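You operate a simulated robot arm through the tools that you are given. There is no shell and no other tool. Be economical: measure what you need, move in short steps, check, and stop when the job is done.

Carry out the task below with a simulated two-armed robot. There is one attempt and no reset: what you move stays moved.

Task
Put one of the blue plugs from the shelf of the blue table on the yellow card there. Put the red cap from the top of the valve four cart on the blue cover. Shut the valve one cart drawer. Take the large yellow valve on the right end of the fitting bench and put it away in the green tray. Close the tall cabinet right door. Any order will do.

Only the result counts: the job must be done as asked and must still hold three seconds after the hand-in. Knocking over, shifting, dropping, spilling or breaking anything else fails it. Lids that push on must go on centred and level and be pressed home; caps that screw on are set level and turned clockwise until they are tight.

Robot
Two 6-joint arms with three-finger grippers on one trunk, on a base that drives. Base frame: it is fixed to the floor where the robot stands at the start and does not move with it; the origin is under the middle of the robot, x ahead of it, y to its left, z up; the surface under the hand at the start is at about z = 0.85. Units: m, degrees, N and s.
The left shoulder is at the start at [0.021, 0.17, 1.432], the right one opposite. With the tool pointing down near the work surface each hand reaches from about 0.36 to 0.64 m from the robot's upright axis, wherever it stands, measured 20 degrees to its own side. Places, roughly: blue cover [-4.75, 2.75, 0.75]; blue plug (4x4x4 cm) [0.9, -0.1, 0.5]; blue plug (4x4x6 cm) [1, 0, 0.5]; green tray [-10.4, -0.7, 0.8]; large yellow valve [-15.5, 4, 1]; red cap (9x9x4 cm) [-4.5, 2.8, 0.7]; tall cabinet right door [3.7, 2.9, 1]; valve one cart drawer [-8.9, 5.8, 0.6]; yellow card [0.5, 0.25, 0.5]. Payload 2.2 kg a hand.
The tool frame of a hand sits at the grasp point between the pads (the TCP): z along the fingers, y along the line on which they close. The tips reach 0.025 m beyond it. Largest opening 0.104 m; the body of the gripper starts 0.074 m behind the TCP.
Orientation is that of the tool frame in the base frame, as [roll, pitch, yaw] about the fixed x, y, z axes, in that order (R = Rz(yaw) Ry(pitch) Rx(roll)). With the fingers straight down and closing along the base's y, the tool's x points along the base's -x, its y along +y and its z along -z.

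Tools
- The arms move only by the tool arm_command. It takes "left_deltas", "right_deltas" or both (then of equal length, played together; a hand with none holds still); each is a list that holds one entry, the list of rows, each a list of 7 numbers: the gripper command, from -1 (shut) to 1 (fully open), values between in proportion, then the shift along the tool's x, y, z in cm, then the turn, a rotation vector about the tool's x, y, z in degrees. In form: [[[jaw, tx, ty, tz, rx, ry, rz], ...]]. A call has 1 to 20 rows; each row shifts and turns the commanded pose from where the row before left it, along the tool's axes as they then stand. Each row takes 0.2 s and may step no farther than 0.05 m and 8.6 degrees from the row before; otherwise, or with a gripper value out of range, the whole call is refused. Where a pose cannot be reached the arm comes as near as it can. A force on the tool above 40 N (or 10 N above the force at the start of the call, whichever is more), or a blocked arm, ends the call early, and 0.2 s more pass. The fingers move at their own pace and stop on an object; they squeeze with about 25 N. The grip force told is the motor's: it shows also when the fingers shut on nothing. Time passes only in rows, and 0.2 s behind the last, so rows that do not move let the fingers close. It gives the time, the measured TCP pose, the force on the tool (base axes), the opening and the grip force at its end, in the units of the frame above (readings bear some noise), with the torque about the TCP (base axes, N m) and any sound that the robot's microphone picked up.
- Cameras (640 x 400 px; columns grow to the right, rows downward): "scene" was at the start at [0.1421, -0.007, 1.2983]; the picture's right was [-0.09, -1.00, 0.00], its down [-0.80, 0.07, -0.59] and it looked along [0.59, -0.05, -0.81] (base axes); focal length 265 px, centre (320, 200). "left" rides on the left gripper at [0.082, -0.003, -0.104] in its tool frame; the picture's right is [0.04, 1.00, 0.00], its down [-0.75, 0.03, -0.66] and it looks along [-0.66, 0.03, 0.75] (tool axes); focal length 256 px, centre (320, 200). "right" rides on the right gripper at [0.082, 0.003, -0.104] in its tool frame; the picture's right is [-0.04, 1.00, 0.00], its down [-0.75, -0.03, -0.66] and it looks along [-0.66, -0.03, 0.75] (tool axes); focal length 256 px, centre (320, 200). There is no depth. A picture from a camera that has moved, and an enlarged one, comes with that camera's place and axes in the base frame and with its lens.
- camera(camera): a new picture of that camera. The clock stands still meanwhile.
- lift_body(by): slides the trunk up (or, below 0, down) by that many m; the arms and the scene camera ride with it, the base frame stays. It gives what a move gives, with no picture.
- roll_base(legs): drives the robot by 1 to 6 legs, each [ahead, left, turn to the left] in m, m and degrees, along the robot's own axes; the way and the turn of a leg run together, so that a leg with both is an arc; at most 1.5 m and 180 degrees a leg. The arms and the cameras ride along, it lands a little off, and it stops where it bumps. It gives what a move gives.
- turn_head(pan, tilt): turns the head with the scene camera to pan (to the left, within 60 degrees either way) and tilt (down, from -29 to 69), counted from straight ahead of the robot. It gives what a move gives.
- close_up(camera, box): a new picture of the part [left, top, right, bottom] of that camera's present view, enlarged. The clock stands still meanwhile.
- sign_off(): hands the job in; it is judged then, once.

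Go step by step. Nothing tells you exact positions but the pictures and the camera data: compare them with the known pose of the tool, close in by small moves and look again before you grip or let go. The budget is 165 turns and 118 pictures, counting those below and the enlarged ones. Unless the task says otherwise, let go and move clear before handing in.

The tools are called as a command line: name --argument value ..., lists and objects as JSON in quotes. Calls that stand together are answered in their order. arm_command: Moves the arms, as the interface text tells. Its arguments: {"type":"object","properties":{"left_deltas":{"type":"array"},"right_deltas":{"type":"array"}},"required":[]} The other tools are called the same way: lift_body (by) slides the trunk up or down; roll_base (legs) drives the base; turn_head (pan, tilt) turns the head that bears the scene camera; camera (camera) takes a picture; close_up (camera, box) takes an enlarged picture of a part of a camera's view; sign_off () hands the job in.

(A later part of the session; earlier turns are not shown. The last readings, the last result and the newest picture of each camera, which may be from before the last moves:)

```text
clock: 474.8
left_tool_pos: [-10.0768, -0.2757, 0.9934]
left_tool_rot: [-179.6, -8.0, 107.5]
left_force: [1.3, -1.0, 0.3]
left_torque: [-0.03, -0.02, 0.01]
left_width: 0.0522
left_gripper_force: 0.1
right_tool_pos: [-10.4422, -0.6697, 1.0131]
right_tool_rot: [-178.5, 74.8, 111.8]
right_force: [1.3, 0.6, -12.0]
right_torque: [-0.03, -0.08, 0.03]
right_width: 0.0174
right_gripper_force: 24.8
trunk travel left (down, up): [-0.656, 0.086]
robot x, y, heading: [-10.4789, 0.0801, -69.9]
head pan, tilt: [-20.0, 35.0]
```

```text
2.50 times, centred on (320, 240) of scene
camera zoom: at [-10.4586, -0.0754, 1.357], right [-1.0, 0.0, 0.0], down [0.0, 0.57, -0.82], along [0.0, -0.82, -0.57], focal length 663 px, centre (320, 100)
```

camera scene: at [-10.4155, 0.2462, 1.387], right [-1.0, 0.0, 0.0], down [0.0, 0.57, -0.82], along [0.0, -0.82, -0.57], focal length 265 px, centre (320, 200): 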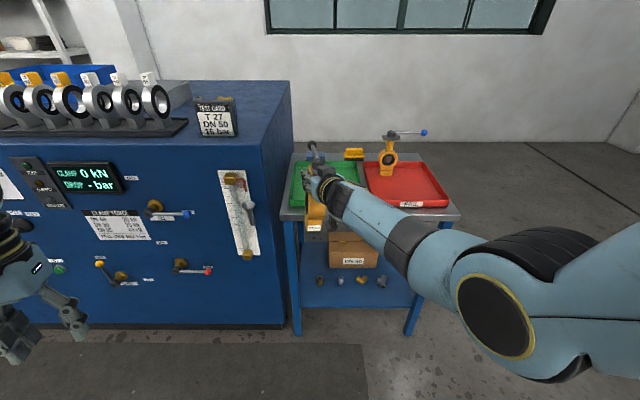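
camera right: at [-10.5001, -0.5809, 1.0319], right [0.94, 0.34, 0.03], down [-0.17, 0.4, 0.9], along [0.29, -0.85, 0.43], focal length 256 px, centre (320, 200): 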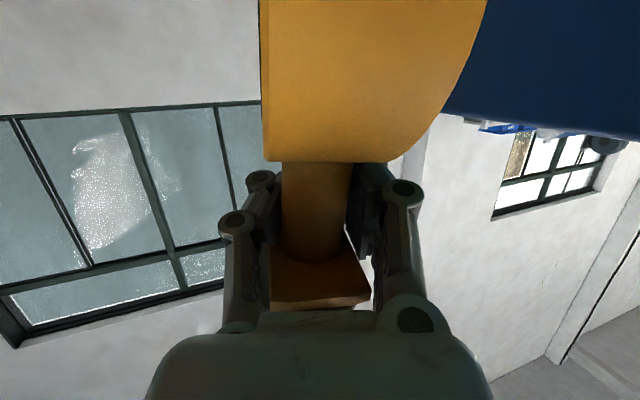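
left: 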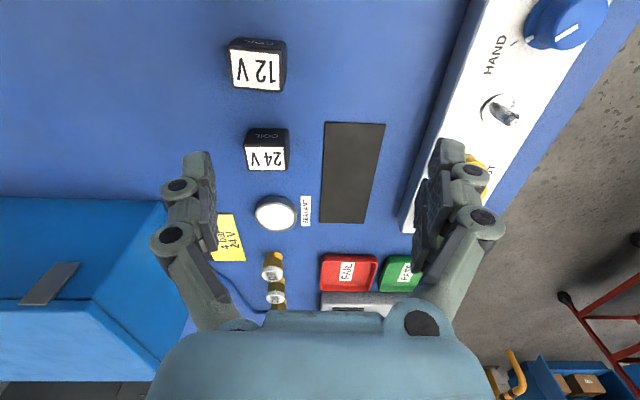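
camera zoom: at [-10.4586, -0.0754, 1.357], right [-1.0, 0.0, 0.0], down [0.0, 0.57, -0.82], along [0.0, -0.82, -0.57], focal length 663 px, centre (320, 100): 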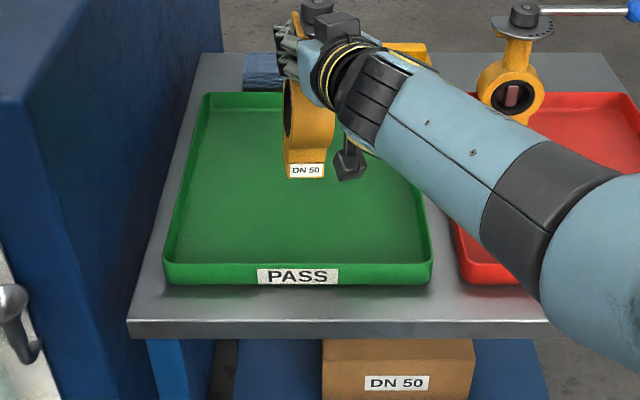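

Well centred over the tray. I'll keep lowering in small steps until the load comes off.

lift_body --by -0.025

lift_body --by -0.012

close_up --camera "scene" --box '[260, 150, 400, 255]'

```text
clock: 475.5
left_tool_pos: [-10.0766, -0.2745, 0.9684]
left_tool_rot: [-179.6, -8.0, 107.5]
left_force: [-0.6, -0.1, 0.1]
left_torque: [-0.02, 0.02, -0.01]
left_width: 0.0522
left_gripper_force: 0.1
right_tool_pos: [-10.4425, -0.6691, 0.9876]
right_tool_rot: [-178.5, 74.6, 111.7]
right_force: [0.4, 0.2, -10.8]
right_torque: [-0.05, -0.05, 0.04]
right_width: 0.0173
right_gripper_force: 25.3
trunk travel left (down, up): [-0.631, 0.111]
robot x, y, heading: [-10.4786, 0.0803, -70.0]
head pan, tilt: [-20.0, 35.0]
```

```text
clock: 476.1
left_tool_pos: [-10.0767, -0.2742, 0.9565]
left_tool_rot: [-179.6, -8.1, 107.5]
left_force: [-0.5, 0.6, 0.0]
left_torque: [0.0, 0.0, -0.02]
left_width: 0.0518
left_gripper_force: 0.0
right_tool_pos: [-10.4432, -0.6699, 0.9756]
right_tool_rot: [-178.4, 74.6, 111.9]
right_force: [-0.2, 0.8, -12.0]
right_torque: [-0.05, -0.06, 0.0]
right_width: 0.0174
right_gripper_force: 25.0
trunk travel left (down, up): [-0.619, 0.123]
robot x, y, heading: [-10.4826, 0.0792, -70.4]
head pan, tilt: [-20.0, 35.0]
```

```text
3.81 times, centred on (330, 202) of scene
camera zoom: at [-10.4587, -0.0757, 1.3198], right [-1.0, 0.0, 0.0], down [0.0, 0.57, -0.82], along [0.0, -0.82, -0.57], focal length 1010 px, centre (282, 190)
```

zoom: 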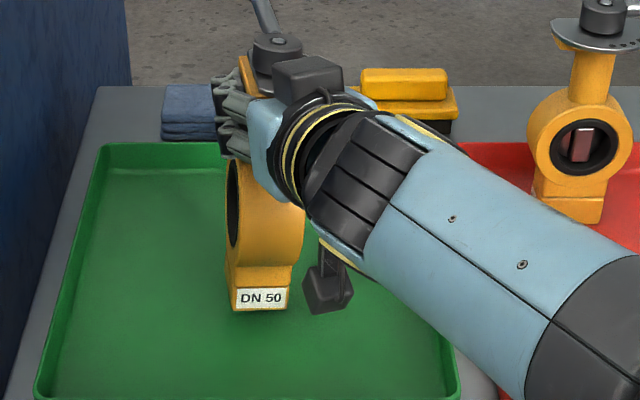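

Still hanging free. I'll lower further in small steps.

lift_body --by -0.01

lift_body --by -0.006

```text
clock: 476.7
left_tool_pos: [-10.0771, -0.2747, 0.9477]
left_tool_rot: [-179.6, -7.9, 107.5]
left_force: [-0.2, 0.8, 0.8]
left_torque: [-0.03, -0.02, -0.02]
left_width: 0.052
left_gripper_force: 0.1
right_tool_pos: [-10.442, -0.6707, 0.9689]
right_tool_rot: [-178.3, 74.9, 112.0]
right_force: [-0.4, -2.4, 0.0]
right_torque: [-0.37, 0.1, 0.03]
right_width: 0.0175
right_gripper_force: 24.8
trunk travel left (down, up): [-0.609, 0.133]
robot x, y, heading: [-10.4844, 0.0814, -70.4]
head pan, tilt: [-20.0, 35.0]
```

```text
clock: 477.3
left_tool_pos: [-10.0776, -0.2722, 0.9424]
left_tool_rot: [-179.5, -7.8, 107.5]
left_force: [0.9, -0.2, 0.7]
left_torque: [0.0, -0.02, -0.01]
left_width: 0.0519
left_gripper_force: 0.0
right_tool_pos: [-10.4413, -0.6673, 0.9693]
right_tool_rot: [-178.3, 75.4, 112.3]
right_force: [-1.4, 0.7, 29.2]
right_torque: [-0.03, 0.6, -0.07]
right_width: 0.0173
right_gripper_force: 25.2
trunk travel left (down, up): [-0.603, 0.139]
robot x, y, heading: [-10.4798, 0.0807, -70.1]
head pan, tilt: [-20.0, 35.0]
```

The valve now stands on the tray floor. I'll take the load off, open, and pull straight back.

lift_body --by 0.005

arm_command --right_deltas '[[[-0.6, 0, 0, 0, 0, 0, 0], [-0.4, 0, 0, 0, 0, 0, 0], [0, 0, 0, 0, 0, 0, 0], [1, 0, 0, 0, 0, 0, 0], [1, 0, 0, 0, 0, 0, 0], [1, 0, 0, 0, 0, 0, 0]]]'

close_up --camera "scene" --box '[260, 150, 400, 255]'

```text
clock: 477.8
left_tool_pos: [-10.0755, -0.2738, 0.9453]
left_tool_rot: [-179.5, -7.9, 107.4]
left_force: [0.1, -0.6, 0.2]
left_torque: [-0.01, -0.01, 0.03]
left_width: 0.0521
left_gripper_force: 0.0
right_tool_pos: [-10.4408, -0.6679, 0.968]
right_tool_rot: [-178.7, 74.8, 111.7]
right_force: [4.2, -5.2, 17.7]
right_torque: [-0.7, -0.21, 0.0]
right_width: 0.0173
right_gripper_force: 25.1
trunk travel left (down, up): [-0.608, 0.134]
robot x, y, heading: [-10.4804, 0.0776, -70.1]
head pan, tilt: [-20.0, 35.0]
```

```text
clock: 479.2
left_tool_pos: [-10.076, -0.2741, 0.9456]
left_tool_rot: [-179.6, -8.0, 107.5]
left_force: [-0.1, -0.5, -0.1]
left_torque: [0.01, -0.02, -0.02]
left_width: 0.0522
left_gripper_force: 0.0
right_tool_pos: [-10.4425, -0.6685, 0.9654]
right_tool_rot: [-178.5, 74.6, 111.9]
right_force: [0.5, 1.1, -0.1]
right_torque: [0.0, 0.0, -0.02]
right_width: 0.1038
right_gripper_force: 0.0
trunk travel left (down, up): [-0.608, 0.134]
robot x, y, heading: [-10.4807, 0.0784, -70.1]
head pan, tilt: [-20.0, 35.0]
```

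```text
3.81 times, centred on (330, 202) of scene
camera zoom: at [-10.4587, -0.0747, 1.309], right [-1.0, 0.0, 0.0], down [0.0, 0.57, -0.82], along [0.0, -0.82, -0.57], focal length 1010 px, centre (282, 190)
```

zoom: 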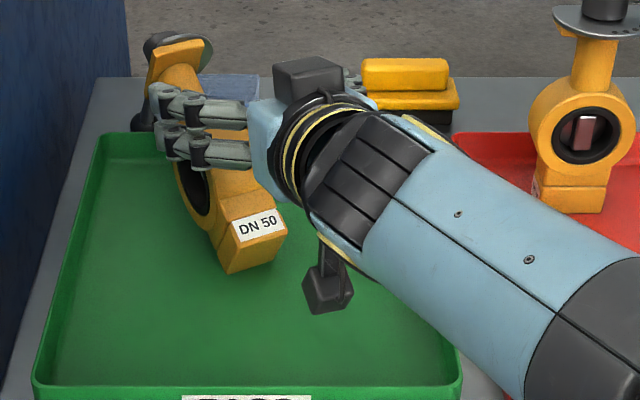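

On release the valve tipped toward the left finger. I'll close again right away to catch and right it, then look.

arm_command --right_deltas '[[[0.5, 0, 0, 0, 0, 0, 0], [0, 0, 0, 0, 0, 0, 0], [-0.4, 0, 0, 0, 0, 0, 0], [-0.7, 0, 0, 0, 0, 0, 0], [-1, 0, 0, 0, 0, 0, 0], [-1, 0, 0, 0, 0, 0, 0], [-1, 0, 0, 0, 0, 0, 0]]]'

camera --camera "right"

close_up --camera "scene" --box '[260, 150, 400, 255]'

```text
clock: 480.8
left_tool_pos: [-10.0769, -0.2741, 0.9461]
left_tool_rot: [-179.6, -8.0, 107.5]
left_force: [0.1, -0.2, -0.6]
left_torque: [0.0, 0.02, -0.03]
left_width: 0.0522
left_gripper_force: 0.3
right_tool_pos: [-10.4434, -0.6686, 0.9657]
right_tool_rot: [-178.5, 74.6, 111.9]
right_force: [1.3, 0.0, 0.3]
right_torque: [0.0, -0.02, 0.02]
right_width: 0.0
right_gripper_force: 25.2
trunk travel left (down, up): [-0.608, 0.134]
robot x, y, heading: [-10.4757, 0.0769, -70.0]
head pan, tilt: [-20.0, 35.0]
```

```text
11 pictures are left
camera right: at [-10.481, -0.5541, 0.9148], right [0.94, 0.34, 0.03], down [-0.17, 0.4, 0.9], along [0.29, -0.85, 0.43], focal length 256 px, centre (320, 200)
```

right: 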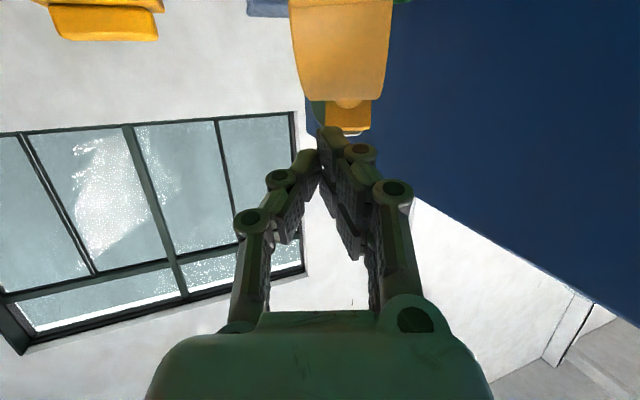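

```text
3.81 times, centred on (330, 202) of scene
camera zoom: at [-10.4587, -0.0747, 1.309], right [-1.0, 0.0, 0.0], down [0.0, 0.57, -0.82], along [0.0, -0.82, -0.57], focal length 1010 px, centre (282, 190)
```

zoom: 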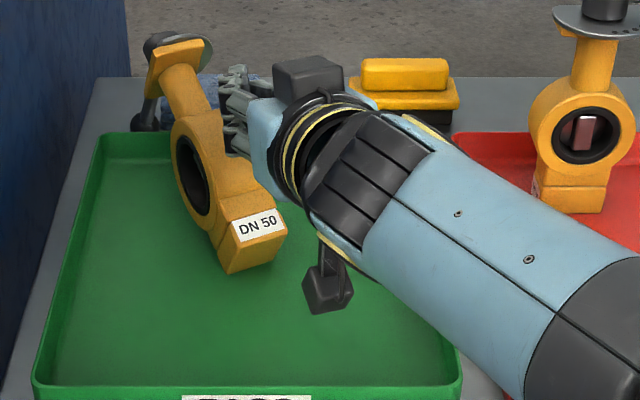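

The valve fell over inside the tray, with its top over the far rim. I'll back off and view it properly so I can stand it up again.

roll_base --legs '[[-0.22, 0, 0]]'

lift_body --by 0.12

close_up --camera "scene" --box '[260, 140, 400, 245]'

```text
clock: 482.5
left_tool_pos: [-10.1503, -0.067, 0.9464]
left_tool_rot: [-179.5, -7.9, 107.5]
left_force: [-0.5, 0.5, -1.1]
left_torque: [0.01, 0.0, 0.0]
left_width: 0.052
left_gripper_force: 0.0
right_tool_pos: [-10.5149, -0.4629, 0.9668]
right_tool_rot: [-178.4, 74.6, 112.0]
right_force: [-0.1, 0.6, -0.9]
right_torque: [-0.01, -0.03, -0.02]
right_width: 0.0002
right_gripper_force: 25.2
trunk travel left (down, up): [-0.608, 0.134]
robot x, y, heading: [-10.554, 0.288, -69.9]
head pan, tilt: [-20.0, 35.0]
```

```text
clock: 484.0
left_tool_pos: [-10.1501, -0.0681, 1.0649]
left_tool_rot: [-179.6, -8.0, 107.7]
left_force: [-0.1, -0.5, 0.2]
left_torque: [0.02, 0.0, -0.03]
left_width: 0.0519
left_gripper_force: 0.1
right_tool_pos: [-10.5149, -0.4632, 1.0847]
right_tool_rot: [-178.4, 74.6, 112.1]
right_force: [0.7, 0.5, 0.8]
right_torque: [0.01, -0.01, 0.01]
right_width: 0.0001
right_gripper_force: 25.2
trunk travel left (down, up): [-0.728, 0.014]
robot x, y, heading: [-10.5541, 0.281, -70.0]
head pan, tilt: [-20.0, 35.0]
```

```text
3.81 times, centred on (330, 192) of scene
camera zoom: at [-10.5328, 0.1307, 1.4291], right [-1.0, 0.0, 0.0], down [0.0, 0.57, -0.82], along [0.0, -0.82, -0.57], focal length 1010 px, centre (282, 229)
```

zoom: 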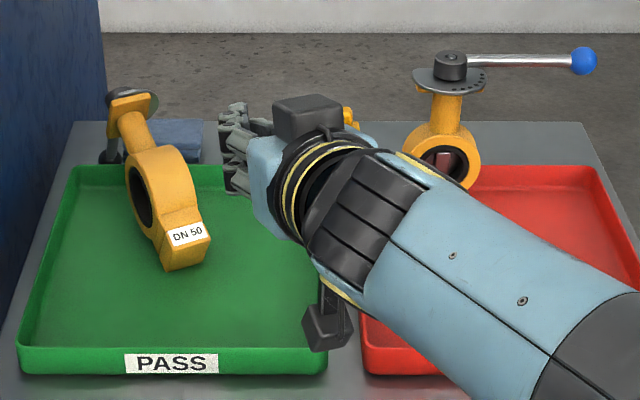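

The valve lies back about 60°, its neck at roughly (-10.384, -0.763, 0.92). I'll pitch the right tool steep (p≈15), so that I can grip the neck and then swing it upright with a 60° pitch.

arm_command --right_deltas '[[[1, 0, 0, 0, 0, 7.45, 0], [1, 0, 0, 0, 0, 7.45, 0], [1, 0, 0, 0, 0, 7.45, 0], [1, 0, 0, 0, 0, 7.45, 0], [1, 0, 0, 0, 0, 7.45, 0], [1, 0, 0, 0, 0, 7.45, 0], [1, 0, 0, 0, 0, 7.45, 0], [1, 0, 0, 0, 0, 7.45, 0], [1, 3, 0, -0.8, 0, 0, 0], [1, 3, 0, -0.8, 0, 0, 0]]]'

roll_base --legs '[[0.35, 0.02, 0]]'

camera --camera "right"

```text
clock: 486.2
left_tool_pos: [-10.1504, -0.0696, 1.0662]
left_tool_rot: [-179.6, -7.9, 107.6]
left_force: [-0.1, -0.5, 0.2]
left_torque: [-0.02, -0.01, 0.03]
left_width: 0.0519
left_gripper_force: 0.1
right_tool_pos: [-10.545, -0.3924, 1.0881]
right_tool_rot: [-179.0, 18.8, 109.1]
right_force: [-0.2, -0.1, -0.2]
right_torque: [-0.01, -0.01, 0.01]
right_width: 0.1043
right_gripper_force: 0.0
right hand out of reach, approached as far as the arm can: row 1, 8
trunk travel left (down, up): [-0.728, 0.014]
robot x, y, heading: [-10.5556, 0.2833, -70.2]
head pan, tilt: [-20.0, 35.0]
```

```text
clock: 488.4
left_tool_pos: [-10.0157, -0.389, 1.0656]
left_tool_rot: [-179.5, -8.0, 107.4]
left_force: [-0.1, -0.3, -0.3]
left_torque: [-0.02, -0.01, 0.02]
left_width: 0.0521
left_gripper_force: 0.1
right_tool_pos: [-10.4115, -0.7116, 1.0884]
right_tool_rot: [-179.0, 18.8, 108.8]
right_force: [0.5, 0.6, 0.5]
right_torque: [0.03, -0.01, -0.01]
right_width: 0.104
right_gripper_force: 0.0
trunk travel left (down, up): [-0.728, 0.014]
robot x, y, heading: [-10.4173, -0.0335, -70.0]
head pan, tilt: [-20.0, 35.0]
```

```text
8 pictures are left
camera right: at [-10.4414, -0.6071, 1.161], right [0.96, 0.28, 0.0], down [0.14, -0.48, 0.86], along [0.24, -0.83, -0.5], focal length 256 px, centre (320, 200)
```

right: 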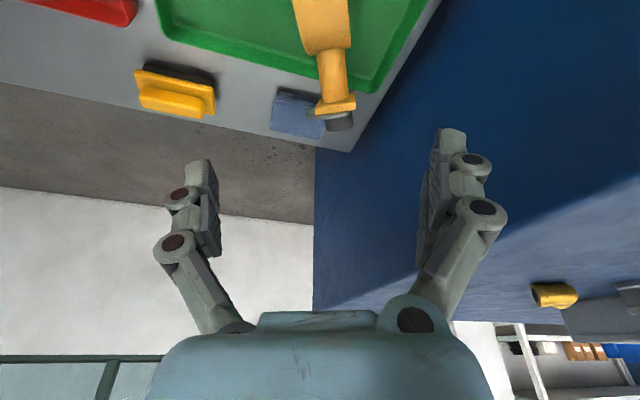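

The neck is confirmed at (-10.384, -0.760, 0.92). I'll narrow the jaw, centre over it, and lower most of the way.

arm_command --right_deltas '[[[0.3, 0, 0, 0, 0, 0, 0], [0.3, 0, 0, 0, 0, 0, 0]]]'

roll_base --legs '[[0.055, 0.01, 0]]'

lift_body --by -0.11

camera --camera "right"

```text
clock: 489.0
left_tool_pos: [-10.0147, -0.389, 1.064]
left_tool_rot: [-179.7, -8.0, 107.3]
left_force: [0.5, 0.7, 0.2]
left_torque: [0.0, -0.01, 0.0]
left_width: 0.0518
left_gripper_force: 0.1
right_tool_pos: [-10.4116, -0.7127, 1.0881]
right_tool_rot: [-179.0, 18.8, 108.9]
right_force: [-0.1, -0.5, 0.6]
right_torque: [-0.02, -0.01, -0.01]
right_width: 0.0674
right_gripper_force: 0.1
trunk travel left (down, up): [-0.728, 0.014]
robot x, y, heading: [-10.4167, -0.0348, -70.3]
head pan, tilt: [-20.0, 35.0]
```

```text
clock: 490.0
left_tool_pos: [-9.9874, -0.435, 1.0665]
left_tool_rot: [-179.6, -7.9, 107.5]
left_force: [0.4, -0.8, -1.0]
left_torque: [0.03, 0.02, -0.03]
left_width: 0.052
left_gripper_force: 0.0
right_tool_pos: [-10.3847, -0.7599, 1.0895]
right_tool_rot: [-179.1, 18.8, 109.0]
right_force: [0.1, 0.4, -0.2]
right_torque: [0.02, 0.01, 0.0]
right_width: 0.0675
right_gripper_force: 0.0
trunk travel left (down, up): [-0.728, 0.014]
robot x, y, heading: [-10.3914, -0.0815, -70.0]
head pan, tilt: [-20.0, 35.0]
```

```text
clock: 490.9
left_tool_pos: [-9.9883, -0.4363, 1.0039]
left_tool_rot: [-179.5, -7.7, 107.5]
left_force: [1.0, 1.3, 1.3]
left_torque: [-0.04, -0.06, 0.04]
left_width: 0.052
left_gripper_force: 0.1
right_tool_pos: [-10.3831, -0.7594, 1.0245]
right_tool_rot: [-179.0, 18.9, 108.9]
right_force: [-0.2, -0.8, 0.6]
right_torque: [-0.04, -0.01, 0.0]
right_width: 0.0676
right_gripper_force: 0.2
trunk travel left (down, up): [-0.663, 0.079]
robot x, y, heading: [-10.3914, -0.0849, -70.3]
head pan, tilt: [-20.0, 35.0]
stopped: the force on the tool passed its limit at 60 N (the readings are from after the stop); the commanded pose is now the measured one
```

```text
7 pictures are left
camera right: at [-10.4133, -0.654, 1.0967], right [0.96, 0.28, 0.0], down [0.14, -0.48, 0.87], along [0.24, -0.83, -0.5], focal length 256 px, centre (320, 200)
```

right: 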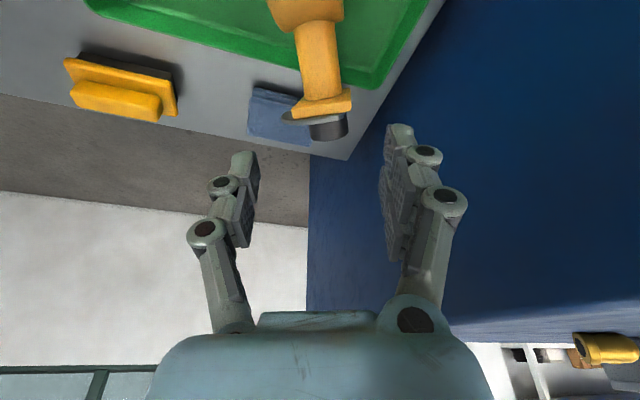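

Something stopped the descent. The right hand is clear, so the left hand probably touched a lever on the rig. I'll lift the left hand up and back, then look.

arm_command --left_deltas '[[[0, 0, 0, -3, 0, 0, 0], [0, 0, 0, -3, 0, 0, 0], [0, 3, 0, -2, 0, 0, 0], [0, 3, 0, 0, 0, 0, 0], [0, 3, 0, 0, 0, 0, 0], [0, 3, 0, 0, 0, 0, 0]]]'

turn_head --pan 5 --tilt 40

camera --camera "scene"

```text
clock: 492.3
left_tool_pos: [-9.9948, -0.3792, 1.0038]
left_tool_rot: [-179.5, -7.5, 107.5]
left_force: [0.3, 0.5, 0.0]
left_torque: [0.01, 0.01, 0.0]
left_width: 0.0519
left_gripper_force: 0.0
left hand out of reach, approached as far as the arm can: row 1, 2, 3, 4, 5, 6
right_tool_pos: [-10.3815, -0.7595, 1.0236]
right_tool_rot: [-178.9, 18.8, 109.0]
right_force: [-0.2, 0.5, -0.4]
right_torque: [0.02, -0.02, 0.02]
right_width: 0.0675
right_gripper_force: 0.0
trunk travel left (down, up): [-0.663, 0.079]
robot x, y, heading: [-10.3908, -0.0812, -70.4]
head pan, tilt: [-20.0, 35.0]
```

```text
clock: 493.1
left_tool_pos: [-9.994, -0.3797, 1.0026]
left_tool_rot: [-179.6, -7.5, 107.5]
left_force: [0.5, 0.5, 1.3]
left_torque: [0.04, -0.01, -0.02]
left_width: 0.0519
left_gripper_force: 0.0
right_tool_pos: [-10.3828, -0.7607, 1.0231]
right_tool_rot: [-179.1, 18.7, 109.0]
right_force: [0.3, -0.1, -0.1]
right_torque: [0.02, 0.01, -0.01]
right_width: 0.0677
right_gripper_force: 0.2
trunk travel left (down, up): [-0.663, 0.079]
robot x, y, heading: [-10.3897, -0.0844, -70.0]
head pan, tilt: [5.0, 40.0]
```

```text
6 pictures are left
camera scene: at [-10.3333, -0.2257, 1.3569], right [-0.91, -0.42, 0.0], down [-0.27, 0.58, -0.77], along [0.32, -0.69, -0.64], focal length 265 px, centre (320, 200)
```

scene: 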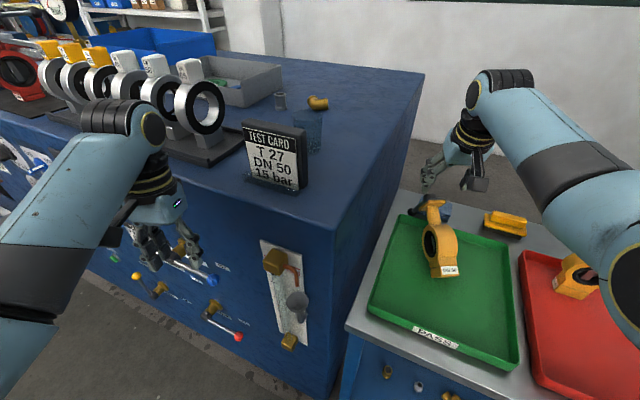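

The left hand is by the rig's levers and cannot rise, so I'll keep the trunk where it is and lower the right hand with the arm alone.

arm_command --right_deltas '[[[0.3, 0.64, 0, 1.9, 0, 0, 0], [0.3, 0.64, 0, 1.9, 0, 0, 0], [0.3, 0.64, 0, 1.9, 0, 0, 0], [0.3, 0.64, 0, 1.9, 0, 0, 0]]]'

```text
clock: 494.1
left_tool_pos: [-9.9937, -0.3794, 1.0034]
left_tool_rot: [-179.5, -7.5, 107.5]
left_force: [-1.1, -0.4, -0.6]
left_torque: [-0.02, -0.02, 0.0]
left_width: 0.0519
left_gripper_force: 0.0
right_tool_pos: [-10.3836, -0.7609, 0.9431]
right_tool_rot: [-179.0, 18.7, 108.9]
right_force: [0.0, 0.2, -1.1]
right_torque: [0.0, -0.02, -0.03]
right_width: 0.0677
right_gripper_force: 0.2
trunk travel left (down, up): [-0.663, 0.079]
robot x, y, heading: [-10.3913, -0.084, -70.0]
head pan, tilt: [5.0, 40.0]
```

The arm reaches there without trouble. I'll take a look before the last 2 cm.

camera --camera "right"

```text
5 pictures are left
camera right: at [-10.4137, -0.6548, 1.0154], right [0.96, 0.28, 0.0], down [0.15, -0.48, 0.86], along [0.24, -0.83, -0.5], focal length 256 px, centre (320, 200)
```

right: 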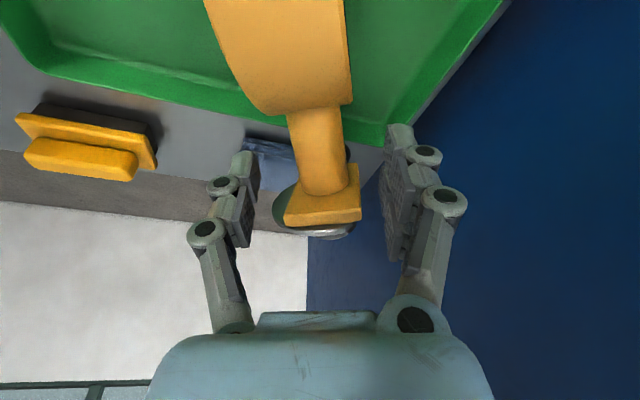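

The earlier grip only pinched the front of the neck: it read 17 mm, while the neck is about 34 mm wide. The neck centre is really at about (-10.380, -0.777, 0.900), so I'll go 4.6 cm deeper and close.

arm_command --right_deltas '[[[0.3, 0, -0.08, 1.53, 0, 0, 0], [0.3, 0, -0.08, 1.53, 0, 0, 0], [0.3, 0, -0.08, 1.5, 0, 0, 0], [0.3, 0, 0, 0, 0, 0, 0], [-1, 0, 0, 0, 0, 0, 0], [-1, 0, 0, 0, 0, 0, 0], [-1, 0, 0, 0, 0, 0, 0], [-1, 0, 0, 0, 0, 0, 0]]]'

```text
clock: 495.9
left_tool_pos: [-9.9943, -0.3795, 1.0018]
left_tool_rot: [-179.5, -7.5, 107.5]
left_force: [-0.9, 0.2, 0.0]
left_torque: [-0.03, -0.01, 0.01]
left_width: 0.0521
left_gripper_force: 0.1
right_tool_pos: [-10.3854, -0.7637, 0.9071]
right_tool_rot: [-179.1, 18.7, 109.0]
right_force: [2.6, -0.1, -0.6]
right_torque: [-0.41, -0.39, 0.17]
right_width: 0.0298
right_gripper_force: 24.6
right hand out of reach, approached as far as the arm can: row 2, 3
trunk travel left (down, up): [-0.663, 0.079]
robot x, y, heading: [-10.3898, -0.0796, -70.1]
head pan, tilt: [5.0, 40.0]
```

It grips at 30 mm now, just short of the full diameter. I'll reopen, lower the trunk 1 cm and grip again for a full hold, then lift a little.

arm_command --right_deltas '[[[0, 0, 0, 0, 0, 0, 0], [0.2, 0, 0, 0, 0, 0, 0], [0.2, 0, 0, 0, 0, 0, 0]]]'

lift_body --by -0.012

arm_command --right_deltas '[[[-1, 0, 0, 0, 0, 0, 0], [-1, 0, 0, 0, 0, 0, 0], [-1, 0, 0, 0, 0, 0, 0], [-1, 0, 0, 0, 0, 0, 0]]]'

```text
clock: 496.8
left_tool_pos: [-9.9946, -0.3787, 1.0027]
left_tool_rot: [-179.4, -7.7, 107.5]
left_force: [0.1, 0.8, 0.5]
left_torque: [-0.01, 0.0, 0.01]
left_width: 0.0519
left_gripper_force: 0.1
right_tool_pos: [-10.3864, -0.7636, 0.9078]
right_tool_rot: [-179.0, 18.7, 109.0]
right_force: [-0.7, 0.6, -0.6]
right_torque: [-0.02, 0.01, 0.01]
right_width: 0.0626
right_gripper_force: 0.1
trunk travel left (down, up): [-0.663, 0.079]
robot x, y, heading: [-10.3866, -0.0815, -70.0]
head pan, tilt: [5.0, 40.0]
```

```text
clock: 497.4
left_tool_pos: [-9.9941, -0.3795, 0.9911]
left_tool_rot: [-179.5, -7.7, 107.5]
left_force: [-0.6, 0.6, -0.8]
left_torque: [0.03, -0.01, 0.01]
left_width: 0.052
left_gripper_force: 0.1
right_tool_pos: [-10.3864, -0.7654, 0.8958]
right_tool_rot: [-179.0, 18.7, 109.1]
right_force: [-0.5, -0.3, 0.5]
right_torque: [-0.02, -0.01, -0.01]
right_width: 0.0623
right_gripper_force: 0.0
trunk travel left (down, up): [-0.651, 0.091]
robot x, y, heading: [-10.3947, -0.0825, -69.8]
head pan, tilt: [5.0, 40.0]
```

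```text
clock: 498.4
left_tool_pos: [-9.9943, -0.3784, 0.9903]
left_tool_rot: [-179.5, -7.6, 107.5]
left_force: [0.1, -0.3, 0.2]
left_torque: [-0.01, 0.02, 0.0]
left_width: 0.052
left_gripper_force: 0.1
right_tool_pos: [-10.3855, -0.7637, 0.8963]
right_tool_rot: [-179.0, 18.8, 109.0]
right_force: [5.2, -0.9, 2.4]
right_torque: [-0.21, -0.35, 0.0]
right_width: 0.0248
right_gripper_force: 24.9
trunk travel left (down, up): [-0.651, 0.091]
robot x, y, heading: [-10.3906, -0.0853, -70.0]
head pan, tilt: [5.0, 40.0]
```

Held at 25 mm. I'll lift 3 cm, check the load and look once.

lift_body --by 0.04

camera --camera "right"

```text
clock: 499.2
left_tool_pos: [-9.9949, -0.3799, 1.0298]
left_tool_rot: [-179.7, -7.7, 107.6]
left_force: [-0.5, 0.5, -0.4]
left_torque: [0.01, -0.02, 0.02]
left_width: 0.0518
left_gripper_force: 0.1
right_tool_pos: [-10.3876, -0.7656, 0.9346]
right_tool_rot: [-179.1, 18.6, 109.1]
right_force: [-0.2, -0.6, -12.5]
right_torque: [-0.23, -0.17, -0.05]
right_width: 0.0246
right_gripper_force: 25.3
trunk travel left (down, up): [-0.691, 0.051]
robot x, y, heading: [-10.3899, -0.0834, -69.8]
head pan, tilt: [5.0, 40.0]
```

```text
4 pictures are left
camera right: at [-10.4172, -0.6602, 1.007], right [0.96, 0.28, 0.0], down [0.15, -0.48, 0.86], along [0.24, -0.83, -0.51], focal length 256 px, centre (320, 200)
```

right: 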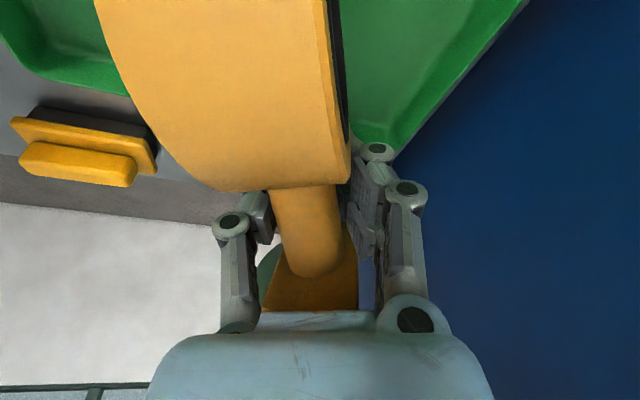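

The full weight is held (12.5 N), and the valve sits in the jaw much as in the first grip, but leaning about 15° sideways. I'll raise it, move back toward the tray centre, pitch up to 75° and roll to correct the lean.

lift_body --by 0.048

arm_command --right_deltas '[[[-1, 1, 0, -3.2, 0, 0, 0], [-1, 1, 0, -3.2, 0, 0, 0], [-1, 1, 0, -3.2, 0, 0, 0], [-1, 0, 0, 0, 0, -7, 0], [-1, 0, 0, 0, 0, -7, 0], [-1, 0, 0, 0, 0, -7, 0], [-1, 0, 0, 0, 0, -7, 0], [-1, 0, 0, 0, 0, -7, 0], [-1, 0, 0, 0, 0, -7, 0], [-1, 0, 0, 0, 0, -7, 0], [-1, 0, 0, 0, 0, -7, 0], [-1, 0, 0, 0, 0, 0, 0]]]'

turn_head --pan -15 --tilt 35

camera --camera "scene"

```text
clock: 500.1
left_tool_pos: [-9.9948, -0.381, 1.0776]
left_tool_rot: [-179.6, -7.7, 107.5]
left_force: [-0.2, -0.5, -0.3]
left_torque: [0.0, 0.02, 0.01]
left_width: 0.0521
left_gripper_force: 0.1
right_tool_pos: [-10.3872, -0.7655, 0.9835]
right_tool_rot: [-179.1, 18.6, 109.0]
right_force: [0.6, -1.1, -11.8]
right_torque: [-0.22, -0.17, 0.0]
right_width: 0.0243
right_gripper_force: 25.4
trunk travel left (down, up): [-0.739, 0.003]
robot x, y, heading: [-10.3901, -0.0814, -70.2]
head pan, tilt: [5.0, 40.0]
```

```text
clock: 502.7
left_tool_pos: [-9.9942, -0.3817, 1.0784]
left_tool_rot: [-179.4, -7.8, 107.5]
left_force: [0.1, -0.2, 0.7]
left_torque: [0.01, -0.05, -0.04]
left_width: 0.0519
left_gripper_force: 0.0
right_tool_pos: [-10.4058, -0.7092, 1.0642]
right_tool_rot: [-176.8, 74.7, 111.9]
right_force: [-0.5, -0.1, -10.5]
right_torque: [-0.07, -0.09, 0.01]
right_width: 0.0242
right_gripper_force: 24.9
trunk travel left (down, up): [-0.739, 0.003]
robot x, y, heading: [-10.3895, -0.0831, -70.0]
head pan, tilt: [5.0, 40.0]
```

```text
clock: 503.5
left_tool_pos: [-9.9948, -0.3795, 1.0781]
left_tool_rot: [-179.5, -7.7, 107.4]
left_force: [0.4, 0.8, 0.2]
left_torque: [-0.03, 0.0, -0.01]
left_width: 0.0521
left_gripper_force: 0.1
right_tool_pos: [-10.4053, -0.7088, 1.0649]
right_tool_rot: [-176.7, 74.7, 112.0]
right_force: [1.2, 0.0, -12.2]
right_torque: [-0.05, -0.11, 0.02]
right_width: 0.0238
right_gripper_force: 25.3
trunk travel left (down, up): [-0.739, 0.003]
robot x, y, heading: [-10.3915, -0.0821, -70.0]
head pan, tilt: [-15.0, 35.0]
```

```text
3 pictures are left
camera scene: at [-10.3615, -0.2373, 1.4404], right [-1.0, -0.09, 0.0], down [-0.05, 0.57, -0.82], along [0.07, -0.82, -0.57], focal length 265 px, centre (320, 200)
```

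scene: 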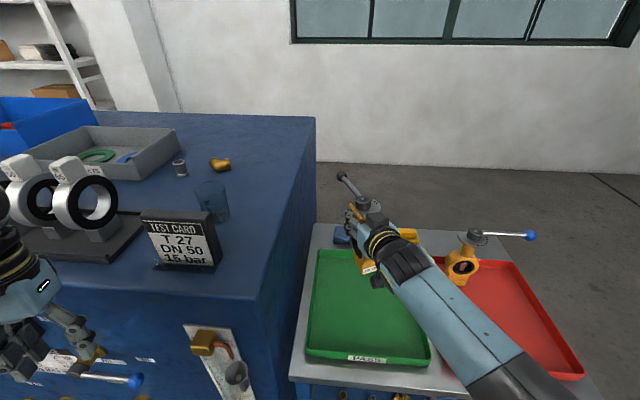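

It hangs nearly upright, the base about 10° off to the west and the top leaning slightly away. I'll correct by rolling +10° and pitching +5°, shift toward the tray centre, and lower to just above the floor.

arm_command --right_deltas '[[[-1, 0, 0, 0, 0, 0, 5], [-1, 0, 0, 0, 0, 0, 5], [-1, 0, 0, 0, 0, -5, 0], [-1, 0, 0, 0, 0, 0, 0]]]'

roll_base --legs '[[-0.0415, -0.0115, 0]]'

lift_body --by -0.075

close_up --camera "scene" --box '[290, 170, 430, 320]'

```text
clock: 504.5
left_tool_pos: [-9.9952, -0.3798, 1.0783]
left_tool_rot: [-179.5, -7.6, 107.6]
left_force: [0.7, -0.2, 0.1]
left_torque: [-0.02, -0.01, 0.02]
left_width: 0.0519
left_gripper_force: 0.2
right_tool_pos: [-10.4097, -0.7109, 1.0635]
right_tool_rot: [148.7, 73.5, 74.6]
right_force: [-0.3, -0.2, -11.1]
right_torque: [-0.13, -0.09, -0.02]
right_width: 0.023
right_gripper_force: 24.9
right hand out of reach, approached as far as the arm can: row 3
trunk travel left (down, up): [-0.739, 0.003]
robot x, y, heading: [-10.3879, -0.0851, -69.9]
head pan, tilt: [-15.0, 35.0]
```

```text
clock: 505.4
left_tool_pos: [-10.0197, -0.3451, 1.0786]
left_tool_rot: [-179.7, -7.7, 107.6]
left_force: [-0.3, -0.4, -0.3]
left_torque: [-0.01, -0.01, 0.02]
left_width: 0.0522
left_gripper_force: 0.0
right_tool_pos: [-10.4327, -0.6751, 1.063]
right_tool_rot: [148.7, 73.4, 74.6]
right_force: [-0.3, 0.6, -12.1]
right_torque: [-0.1, -0.11, 0.02]
right_width: 0.0224
right_gripper_force: 25.3
trunk travel left (down, up): [-0.739, 0.003]
robot x, y, heading: [-10.4169, -0.0477, -70.0]
head pan, tilt: [-15.0, 35.0]
```

```text
clock: 506.5
left_tool_pos: [-10.02, -0.3448, 1.0033]
left_tool_rot: [-179.6, -7.6, 107.6]
left_force: [-0.2, -0.2, -0.2]
left_torque: [0.01, 0.0, 0.0]
left_width: 0.0521
left_gripper_force: 0.0
right_tool_pos: [-10.4342, -0.6753, 0.9895]
right_tool_rot: [148.5, 73.5, 74.6]
right_force: [0.2, 0.7, -11.4]
right_torque: [-0.06, -0.1, 0.01]
right_width: 0.0219
right_gripper_force: 25.4
trunk travel left (down, up): [-0.664, 0.078]
robot x, y, heading: [-10.4196, -0.0485, -70.1]
head pan, tilt: [-15.0, 35.0]
```

```text
2.67 times, centred on (360, 245) of scene
camera zoom: at [-10.3871, -0.2015, 1.3655], right [-1.0, -0.09, 0.0], down [-0.05, 0.57, -0.82], along [0.07, -0.82, -0.57], focal length 707 px, centre (213, 80)
```

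zoom: 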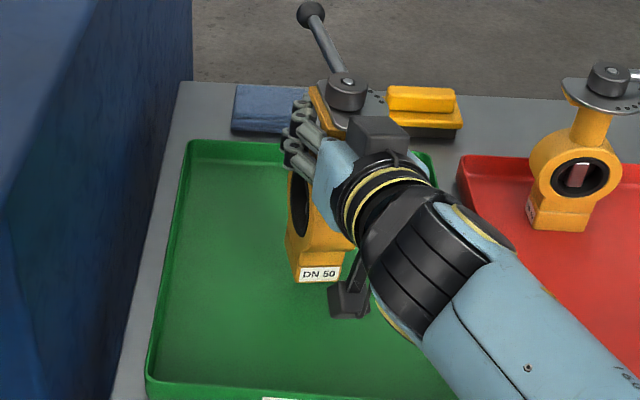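

The valve now looks upright over the tray centre. The grip is creeping, so I'll set it down promptly in small steps.

lift_body --by -0.012

lift_body --by -0.005

```text
clock: 507.1
left_tool_pos: [-10.0194, -0.3447, 0.9917]
left_tool_rot: [-179.6, -7.5, 107.5]
left_force: [0.3, 0.0, 0.8]
left_torque: [0.0, -0.01, 0.03]
left_width: 0.0517
left_gripper_force: 0.0
right_tool_pos: [-10.4336, -0.676, 0.9775]
right_tool_rot: [148.7, 73.4, 74.6]
right_force: [-0.7, -0.5, -11.7]
right_torque: [-0.13, -0.09, 0.0]
right_width: 0.0219
right_gripper_force: 25.1
trunk travel left (down, up): [-0.652, 0.09]
robot x, y, heading: [-10.4183, -0.0467, -69.7]
head pan, tilt: [-15.0, 35.0]
```

```text
clock: 507.7
left_tool_pos: [-10.0192, -0.3457, 0.9858]
left_tool_rot: [-179.6, -7.6, 107.5]
left_force: [0.0, -0.2, -0.5]
left_torque: [0.01, 0.04, 0.01]
left_width: 0.0519
left_gripper_force: 0.0
right_tool_pos: [-10.4328, -0.6749, 0.9731]
right_tool_rot: [148.8, 73.3, 74.8]
right_force: [0.3, 0.1, -11.9]
right_torque: [-0.06, -0.15, 0.02]
right_width: 0.0221
right_gripper_force: 24.5
trunk travel left (down, up): [-0.647, 0.095]
robot x, y, heading: [-10.4166, -0.047, -70.1]
head pan, tilt: [-15.0, 35.0]
```

lift_body --by -0.004

lift_body --by -0.003

```text
clock: 508.2
left_tool_pos: [-10.0194, -0.3439, 0.9825]
left_tool_rot: [-179.6, -7.6, 107.6]
left_force: [0.2, 0.3, -0.4]
left_torque: [-0.03, -0.03, 0.0]
left_width: 0.0517
left_gripper_force: 0.0
right_tool_pos: [-10.4341, -0.6758, 0.9664]
right_tool_rot: [148.7, 73.5, 74.7]
right_force: [0.4, -0.4, -11.2]
right_torque: [-0.12, -0.11, 0.03]
right_width: 0.0217
right_gripper_force: 25.0
trunk travel left (down, up): [-0.643, 0.099]
robot x, y, heading: [-10.4164, -0.049, -69.7]
head pan, tilt: [-15.0, 35.0]
```

```text
clock: 508.7
left_tool_pos: [-10.0201, -0.3454, 0.9787]
left_tool_rot: [-179.6, -7.6, 107.7]
left_force: [1.4, -0.6, -0.6]
left_torque: [-0.01, 0.02, 0.01]
left_width: 0.052
left_gripper_force: 0.1
right_tool_pos: [-10.4327, -0.6758, 0.9652]
right_tool_rot: [148.8, 73.5, 74.7]
right_force: [-0.2, -0.3, -12.0]
right_torque: [-0.09, -0.09, 0.02]
right_width: 0.0216
right_gripper_force: 25.2
trunk travel left (down, up): [-0.64, 0.102]
robot x, y, heading: [-10.4153, -0.0479, -70.1]
head pan, tilt: [-15.0, 35.0]
```

The valve is still hanging free just above the floor, so I'll continue in 3–4 mm steps.

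lift_body --by -0.004

lift_body --by -0.003

```text
clock: 509.2
left_tool_pos: [-10.0198, -0.3437, 0.9764]
left_tool_rot: [-179.6, -7.6, 107.7]
left_force: [-0.3, 0.6, 0.7]
left_torque: [0.01, 0.01, -0.03]
left_width: 0.0519
left_gripper_force: 0.0
right_tool_pos: [-10.4331, -0.6747, 0.9622]
right_tool_rot: [148.6, 73.4, 74.7]
right_force: [0.1, -0.2, -7.8]
right_torque: [-0.2, -0.04, 0.03]
right_width: 0.0216
right_gripper_force: 24.3
trunk travel left (down, up): [-0.636, 0.106]
robot x, y, heading: [-10.4152, -0.0443, -70.1]
head pan, tilt: [-15.0, 35.0]
```

```text
clock: 509.8
left_tool_pos: [-10.0195, -0.3432, 0.9722]
left_tool_rot: [-179.5, -7.6, 107.6]
left_force: [0.6, 0.1, 0.5]
left_torque: [0.02, -0.03, 0.01]
left_width: 0.0523
left_gripper_force: 0.1
right_tool_pos: [-10.434, -0.6746, 0.962]
right_tool_rot: [148.1, 73.9, 74.1]
right_force: [-0.3, -1.2, 7.0]
right_torque: [-0.11, 0.17, 0.03]
right_width: 0.0212
right_gripper_force: 24.9
trunk travel left (down, up): [-0.633, 0.109]
robot x, y, heading: [-10.4199, -0.0492, -70.1]
head pan, tilt: [-15.0, 35.0]
```

There is contact with a balanced load, and the contact point is well under the valve. I'll open very gradually.

lift_body --by 0.002

arm_command --right_deltas '[[[-0.57, 0, 0, 0, 0, 0, 0], [-0.55, 0, 0, 0, 0, 0, 0], [-0.53, 0, 0, 0, 0, 0, 0], [-0.5, 0, 0, 0, 0, 0, 0], [-0.45, 0, 0, 0, 0, 0, 0], [-0.4, 0, 0, 0, 0, 0, 0], [-0.35, 0, 0, 0, 0, 0, 0], [-0.3, 0, 0, 0, 0, 0, 0], [-0.3, 0, 0, 0, 0, 0, 0]]]'

close_up --camera "scene" --box '[290, 170, 430, 320]'

```text
clock: 510.3
left_tool_pos: [-10.0204, -0.3443, 0.9749]
left_tool_rot: [-179.5, -7.6, 107.6]
left_force: [0.0, -0.4, 0.0]
left_torque: [0.01, -0.01, 0.0]
left_width: 0.052
left_gripper_force: 0.0
right_tool_pos: [-10.4326, -0.6749, 0.9617]
right_tool_rot: [148.5, 73.6, 74.4]
right_force: [2.4, -5.2, 3.7]
right_torque: [-0.8, -0.15, 0.11]
right_width: 0.0209
right_gripper_force: 25.2
trunk travel left (down, up): [-0.635, 0.107]
robot x, y, heading: [-10.4147, -0.0468, -69.9]
head pan, tilt: [-15.0, 35.0]
```

```text
clock: 512.3
left_tool_pos: [-10.0205, -0.3436, 0.9742]
left_tool_rot: [-179.6, -7.6, 107.6]
left_force: [-0.2, 0.1, -0.9]
left_torque: [-0.01, -0.02, -0.02]
left_width: 0.052
left_gripper_force: 0.0
right_tool_pos: [-10.4335, -0.6754, 0.962]
right_tool_rot: [148.8, 73.4, 74.7]
right_force: [-0.8, -0.3, -8.8]
right_torque: [-0.22, 0.11, 0.03]
right_width: 0.0358
right_gripper_force: 0.0
trunk travel left (down, up): [-0.635, 0.107]
robot x, y, heading: [-10.4165, -0.0458, -70.0]
head pan, tilt: [-15.0, 35.0]
```

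```text
2.67 times, centred on (360, 245) of scene
camera zoom: at [-10.3866, -0.202, 1.3363], right [-1.0, -0.09, 0.0], down [-0.05, 0.57, -0.82], along [0.07, -0.82, -0.57], focal length 707 px, centre (213, 80)
```

zoom: 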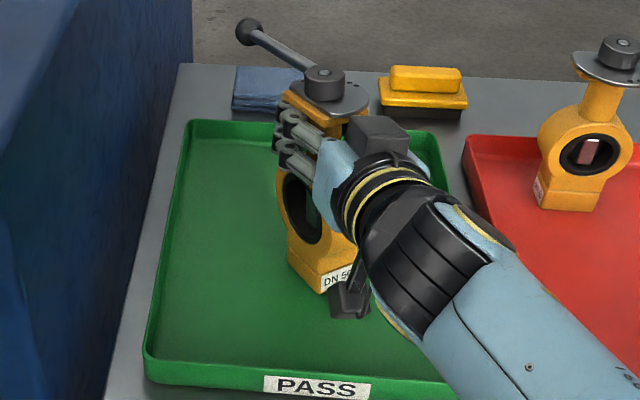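

The jaw is open, but the valve's top plate now rests on my fingers (8.8 N). I'll lower the fingers so that the base takes the whole weight.

lift_body --by -0.005

lift_body --by -0.004

```text
clock: 512.8
left_tool_pos: [-10.0197, -0.3432, 0.969]
left_tool_rot: [-179.6, -7.5, 107.6]
left_force: [0.4, 0.0, 0.0]
left_torque: [0.02, -0.01, -0.01]
left_width: 0.0518
left_gripper_force: 0.0
right_tool_pos: [-10.4319, -0.6763, 0.9587]
right_tool_rot: [147.9, 73.7, 74.0]
right_force: [2.8, -0.4, 7.8]
right_torque: [0.11, -0.05, -0.07]
right_width: 0.0375
right_gripper_force: 1.1
trunk travel left (down, up): [-0.63, 0.112]
robot x, y, heading: [-10.4206, -0.0465, -70.1]
head pan, tilt: [-15.0, 35.0]
```

```text
clock: 513.4
left_tool_pos: [-10.0188, -0.3413, 0.9665]
left_tool_rot: [-179.5, -7.5, 107.7]
left_force: [-0.2, 0.1, 0.3]
left_torque: [-0.01, 0.02, 0.01]
left_width: 0.0517
left_gripper_force: 0.0
right_tool_pos: [-10.4304, -0.6744, 0.9566]
right_tool_rot: [147.3, 73.9, 73.5]
right_force: [8.8, 0.6, 28.3]
right_torque: [0.49, -0.31, -0.22]
right_width: 0.0431
right_gripper_force: 3.8
trunk travel left (down, up): [-0.626, 0.116]
robot x, y, heading: [-10.4165, -0.0466, -70.2]
head pan, tilt: [-15.0, 35.0]
```

Now the fingers press on the ring instead, so neutral lies about 6.5 mm higher. I'll go there and then open fully.

lift_body --by 0.0065

```text
clock: 513.9
left_tool_pos: [-10.0189, -0.3432, 0.9724]
left_tool_rot: [-179.5, -7.5, 107.7]
left_force: [0.3, -0.4, -0.3]
left_torque: [0.0, -0.02, 0.02]
left_width: 0.052
left_gripper_force: 0.0
right_tool_pos: [-10.4339, -0.6728, 0.958]
right_tool_rot: [149.1, 73.5, 75.0]
right_force: [4.0, 2.5, 12.7]
right_torque: [0.38, -0.11, -0.01]
right_width: 0.0402
right_gripper_force: 2.3
trunk travel left (down, up): [-0.633, 0.109]
robot x, y, heading: [-10.4135, -0.047, -70.0]
head pan, tilt: [-15.0, 35.0]
```

lift_body --by 0.003

```text
clock: 514.4
left_tool_pos: [-10.0199, -0.344, 0.9742]
left_tool_rot: [-179.5, -7.5, 107.5]
left_force: [0.2, 0.5, 0.7]
left_torque: [0.02, 0.0, 0.02]
left_width: 0.0521
left_gripper_force: 0.1
right_tool_pos: [-10.4344, -0.6742, 0.9589]
right_tool_rot: [149.5, 73.3, 75.2]
right_force: [0.0, -0.9, -1.1]
right_torque: [-0.03, -0.02, -0.02]
right_width: 0.0367
right_gripper_force: 0.0
trunk travel left (down, up): [-0.636, 0.106]
robot x, y, heading: [-10.4163, -0.0438, -70.2]
head pan, tilt: [-15.0, 35.0]
```

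The load is zero, so the valve stands by itself. I'll open fully in small steps.

arm_command --right_deltas '[[[-0.25, 0, 0, 0, 0, 0, 0], [-0.15, 0, 0, 0, 0, 0, 0], [0, 0, 0, 0, 0, 0, 0], [0.2, 0, 0, 0, 0, 0, 0], [0.4, 0, 0, 0, 0, 0, 0], [0.7, 0, 0, 0, 0, 0, 0], [1, 0, 0, 0, 0, 0, 0], [1, 0, 0, 0, 0, 0, 0], [1, 0, 0, 0, 0, 0, 0]]]'

```text
clock: 516.4
left_tool_pos: [-10.0188, -0.3455, 0.9742]
left_tool_rot: [-179.6, -7.6, 107.6]
left_force: [0.5, 0.7, 0.2]
left_torque: [-0.01, -0.01, -0.04]
left_width: 0.0522
left_gripper_force: 0.1
right_tool_pos: [-10.434, -0.6755, 0.9617]
right_tool_rot: [148.9, 73.4, 74.9]
right_force: [-0.4, 0.0, -10.9]
right_torque: [-0.26, 0.47, 0.0]
right_width: 0.1024
right_gripper_force: 0.0
trunk travel left (down, up): [-0.636, 0.106]
robot x, y, heading: [-10.4198, -0.0463, -69.8]
head pan, tilt: [-15.0, 35.0]
```

The weight has come onto one finger, so the valve is leaning. I'll use the last picture to see how before doing anything.

close_up --camera "scene" --box '[290, 170, 430, 320]'

```text
2.67 times, centred on (360, 245) of scene
camera zoom: at [-10.3865, -0.2021, 1.3368], right [-1.0, -0.09, 0.0], down [-0.05, 0.57, -0.82], along [0.07, -0.82, -0.57], focal length 707 px, centre (213, 80)
```

zoom: 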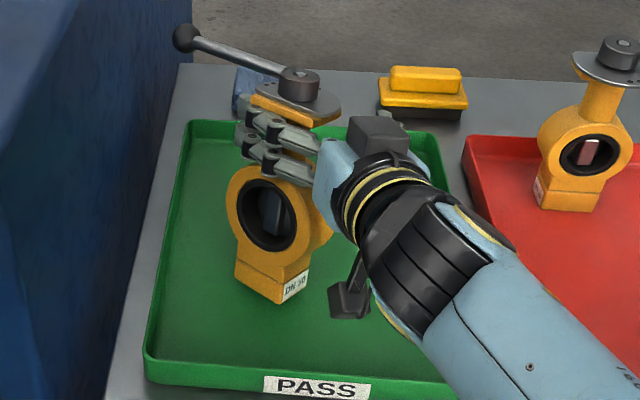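

The valve is in fact nearly upright, with its plate hanging on the east finger, which dragged it along while opening. I'll lower in small steps until the base carries it.

lift_body --by -0.003

lift_body --by -0.003

```text
clock: 517.0
left_tool_pos: [-10.0197, -0.3429, 0.9715]
left_tool_rot: [-179.5, -7.6, 107.7]
left_force: [1.2, 0.1, 1.0]
left_torque: [0.03, 0.01, 0.02]
left_width: 0.0521
left_gripper_force: 0.1
right_tool_pos: [-10.4343, -0.6752, 0.9598]
right_tool_rot: [148.4, 73.5, 74.6]
right_force: [-1.4, 0.1, -5.2]
right_torque: [-0.03, 0.27, 0.04]
right_width: 0.1024
right_gripper_force: 0.1
trunk travel left (down, up): [-0.633, 0.109]
robot x, y, heading: [-10.4184, -0.0438, -70.1]
head pan, tilt: [-15.0, 35.0]
```

```text
clock: 517.5
left_tool_pos: [-10.0207, -0.3423, 0.9691]
left_tool_rot: [-179.5, -7.6, 107.5]
left_force: [0.6, -0.4, 0.1]
left_torque: [-0.03, -0.01, -0.01]
left_width: 0.052
left_gripper_force: 0.0
right_tool_pos: [-10.4327, -0.6753, 0.9576]
right_tool_rot: [147.9, 73.6, 74.1]
right_force: [-0.9, 0.0, 8.6]
right_torque: [0.39, -0.27, 0.04]
right_width: 0.1042
right_gripper_force: 0.0
trunk travel left (down, up): [-0.63, 0.112]
robot x, y, heading: [-10.4176, -0.0492, -70.1]
head pan, tilt: [-15.0, 35.0]
```

The finger fits tightly between plate and ring. I'll go to the neutral height and withdraw along the finger direction, slowly, watching the forces.

lift_body --by 0.0018

arm_command --right_deltas '[[[1, 0, 0, -0.4, 0, 0, 0], [1, 0, 0, -0.4, 0, 0, 0], [1, 0, 0, -0.4, 0, 0, 0]]]'

```text
clock: 518.0
left_tool_pos: [-10.0189, -0.3426, 0.9713]
left_tool_rot: [-179.5, -7.6, 107.6]
left_force: [0.5, 0.0, 0.8]
left_torque: [0.01, -0.01, 0.01]
left_width: 0.0521
left_gripper_force: 0.1
right_tool_pos: [-10.4351, -0.6739, 0.9577]
right_tool_rot: [148.6, 73.5, 74.5]
right_force: [-1.7, -0.3, 6.4]
right_torque: [0.35, -0.22, 0.0]
right_width: 0.104
right_gripper_force: 0.0
trunk travel left (down, up): [-0.631, 0.11]
robot x, y, heading: [-10.4143, -0.0486, -69.8]
head pan, tilt: [-15.0, 35.0]
```

```text
clock: 518.8
left_tool_pos: [-10.0207, -0.3449, 0.9713]
left_tool_rot: [-179.5, -7.6, 107.6]
left_force: [-0.6, 0.7, -0.7]
left_torque: [0.02, -0.01, 0.01]
left_width: 0.0523
left_gripper_force: 0.1
right_tool_pos: [-10.4367, -0.6611, 0.9593]
right_tool_rot: [149.0, 73.2, 75.0]
right_force: [0.1, 1.0, -0.8]
right_torque: [-0.07, 0.04, -0.01]
right_width: 0.104
right_gripper_force: 0.1
trunk travel left (down, up): [-0.631, 0.11]
robot x, y, heading: [-10.4199, -0.0452, -70.0]
head pan, tilt: [-15.0, 35.0]
```

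The forces are zero. I'll continue withdrawing.

arm_command --right_deltas '[[[1, 0, 0, -0.5, 0, 0, 0], [1, 0, 0, -0.5, 0, 0, 0], [1, 0, 0, -0.5, 0, 0, 0]]]'

arm_command --right_deltas '[[[1, 0, 0, -0.7, 0, 0, 0], [1, 0, 0, -0.7, 0, 0, 0], [1, 0, 0, -0.7, 0, 0, 0], [1, 0, 0, -0.7, 0, 0, 0]]]'

```text
clock: 519.6
left_tool_pos: [-10.0201, -0.3445, 0.9713]
left_tool_rot: [-179.5, -7.7, 107.6]
left_force: [0.1, -0.3, -0.3]
left_torque: [-0.01, -0.01, 0.01]
left_width: 0.052
left_gripper_force: 0.1
right_tool_pos: [-10.4403, -0.6491, 0.965]
right_tool_rot: [148.6, 73.4, 74.6]
right_force: [0.2, -0.2, -0.5]
right_torque: [0.03, -0.01, 0.0]
right_width: 0.1042
right_gripper_force: 0.1
trunk travel left (down, up): [-0.631, 0.11]
robot x, y, heading: [-10.4211, -0.0484, -70.0]
head pan, tilt: [-15.0, 35.0]
```

```text
clock: 520.6
left_tool_pos: [-10.0191, -0.3436, 0.9711]
left_tool_rot: [-179.5, -7.6, 107.6]
left_force: [0.2, 0.2, -0.9]
left_torque: [0.0, 0.02, -0.03]
left_width: 0.052
left_gripper_force: 0.1
right_tool_pos: [-10.4491, -0.6229, 0.9701]
right_tool_rot: [148.8, 73.5, 74.7]
right_force: [0.3, -0.2, 0.1]
right_torque: [0.0, 0.0, -0.01]
right_width: 0.1038
right_gripper_force: 0.1
trunk travel left (down, up): [-0.631, 0.11]
robot x, y, heading: [-10.4142, -0.0511, -70.0]
head pan, tilt: [-15.0, 35.0]
```

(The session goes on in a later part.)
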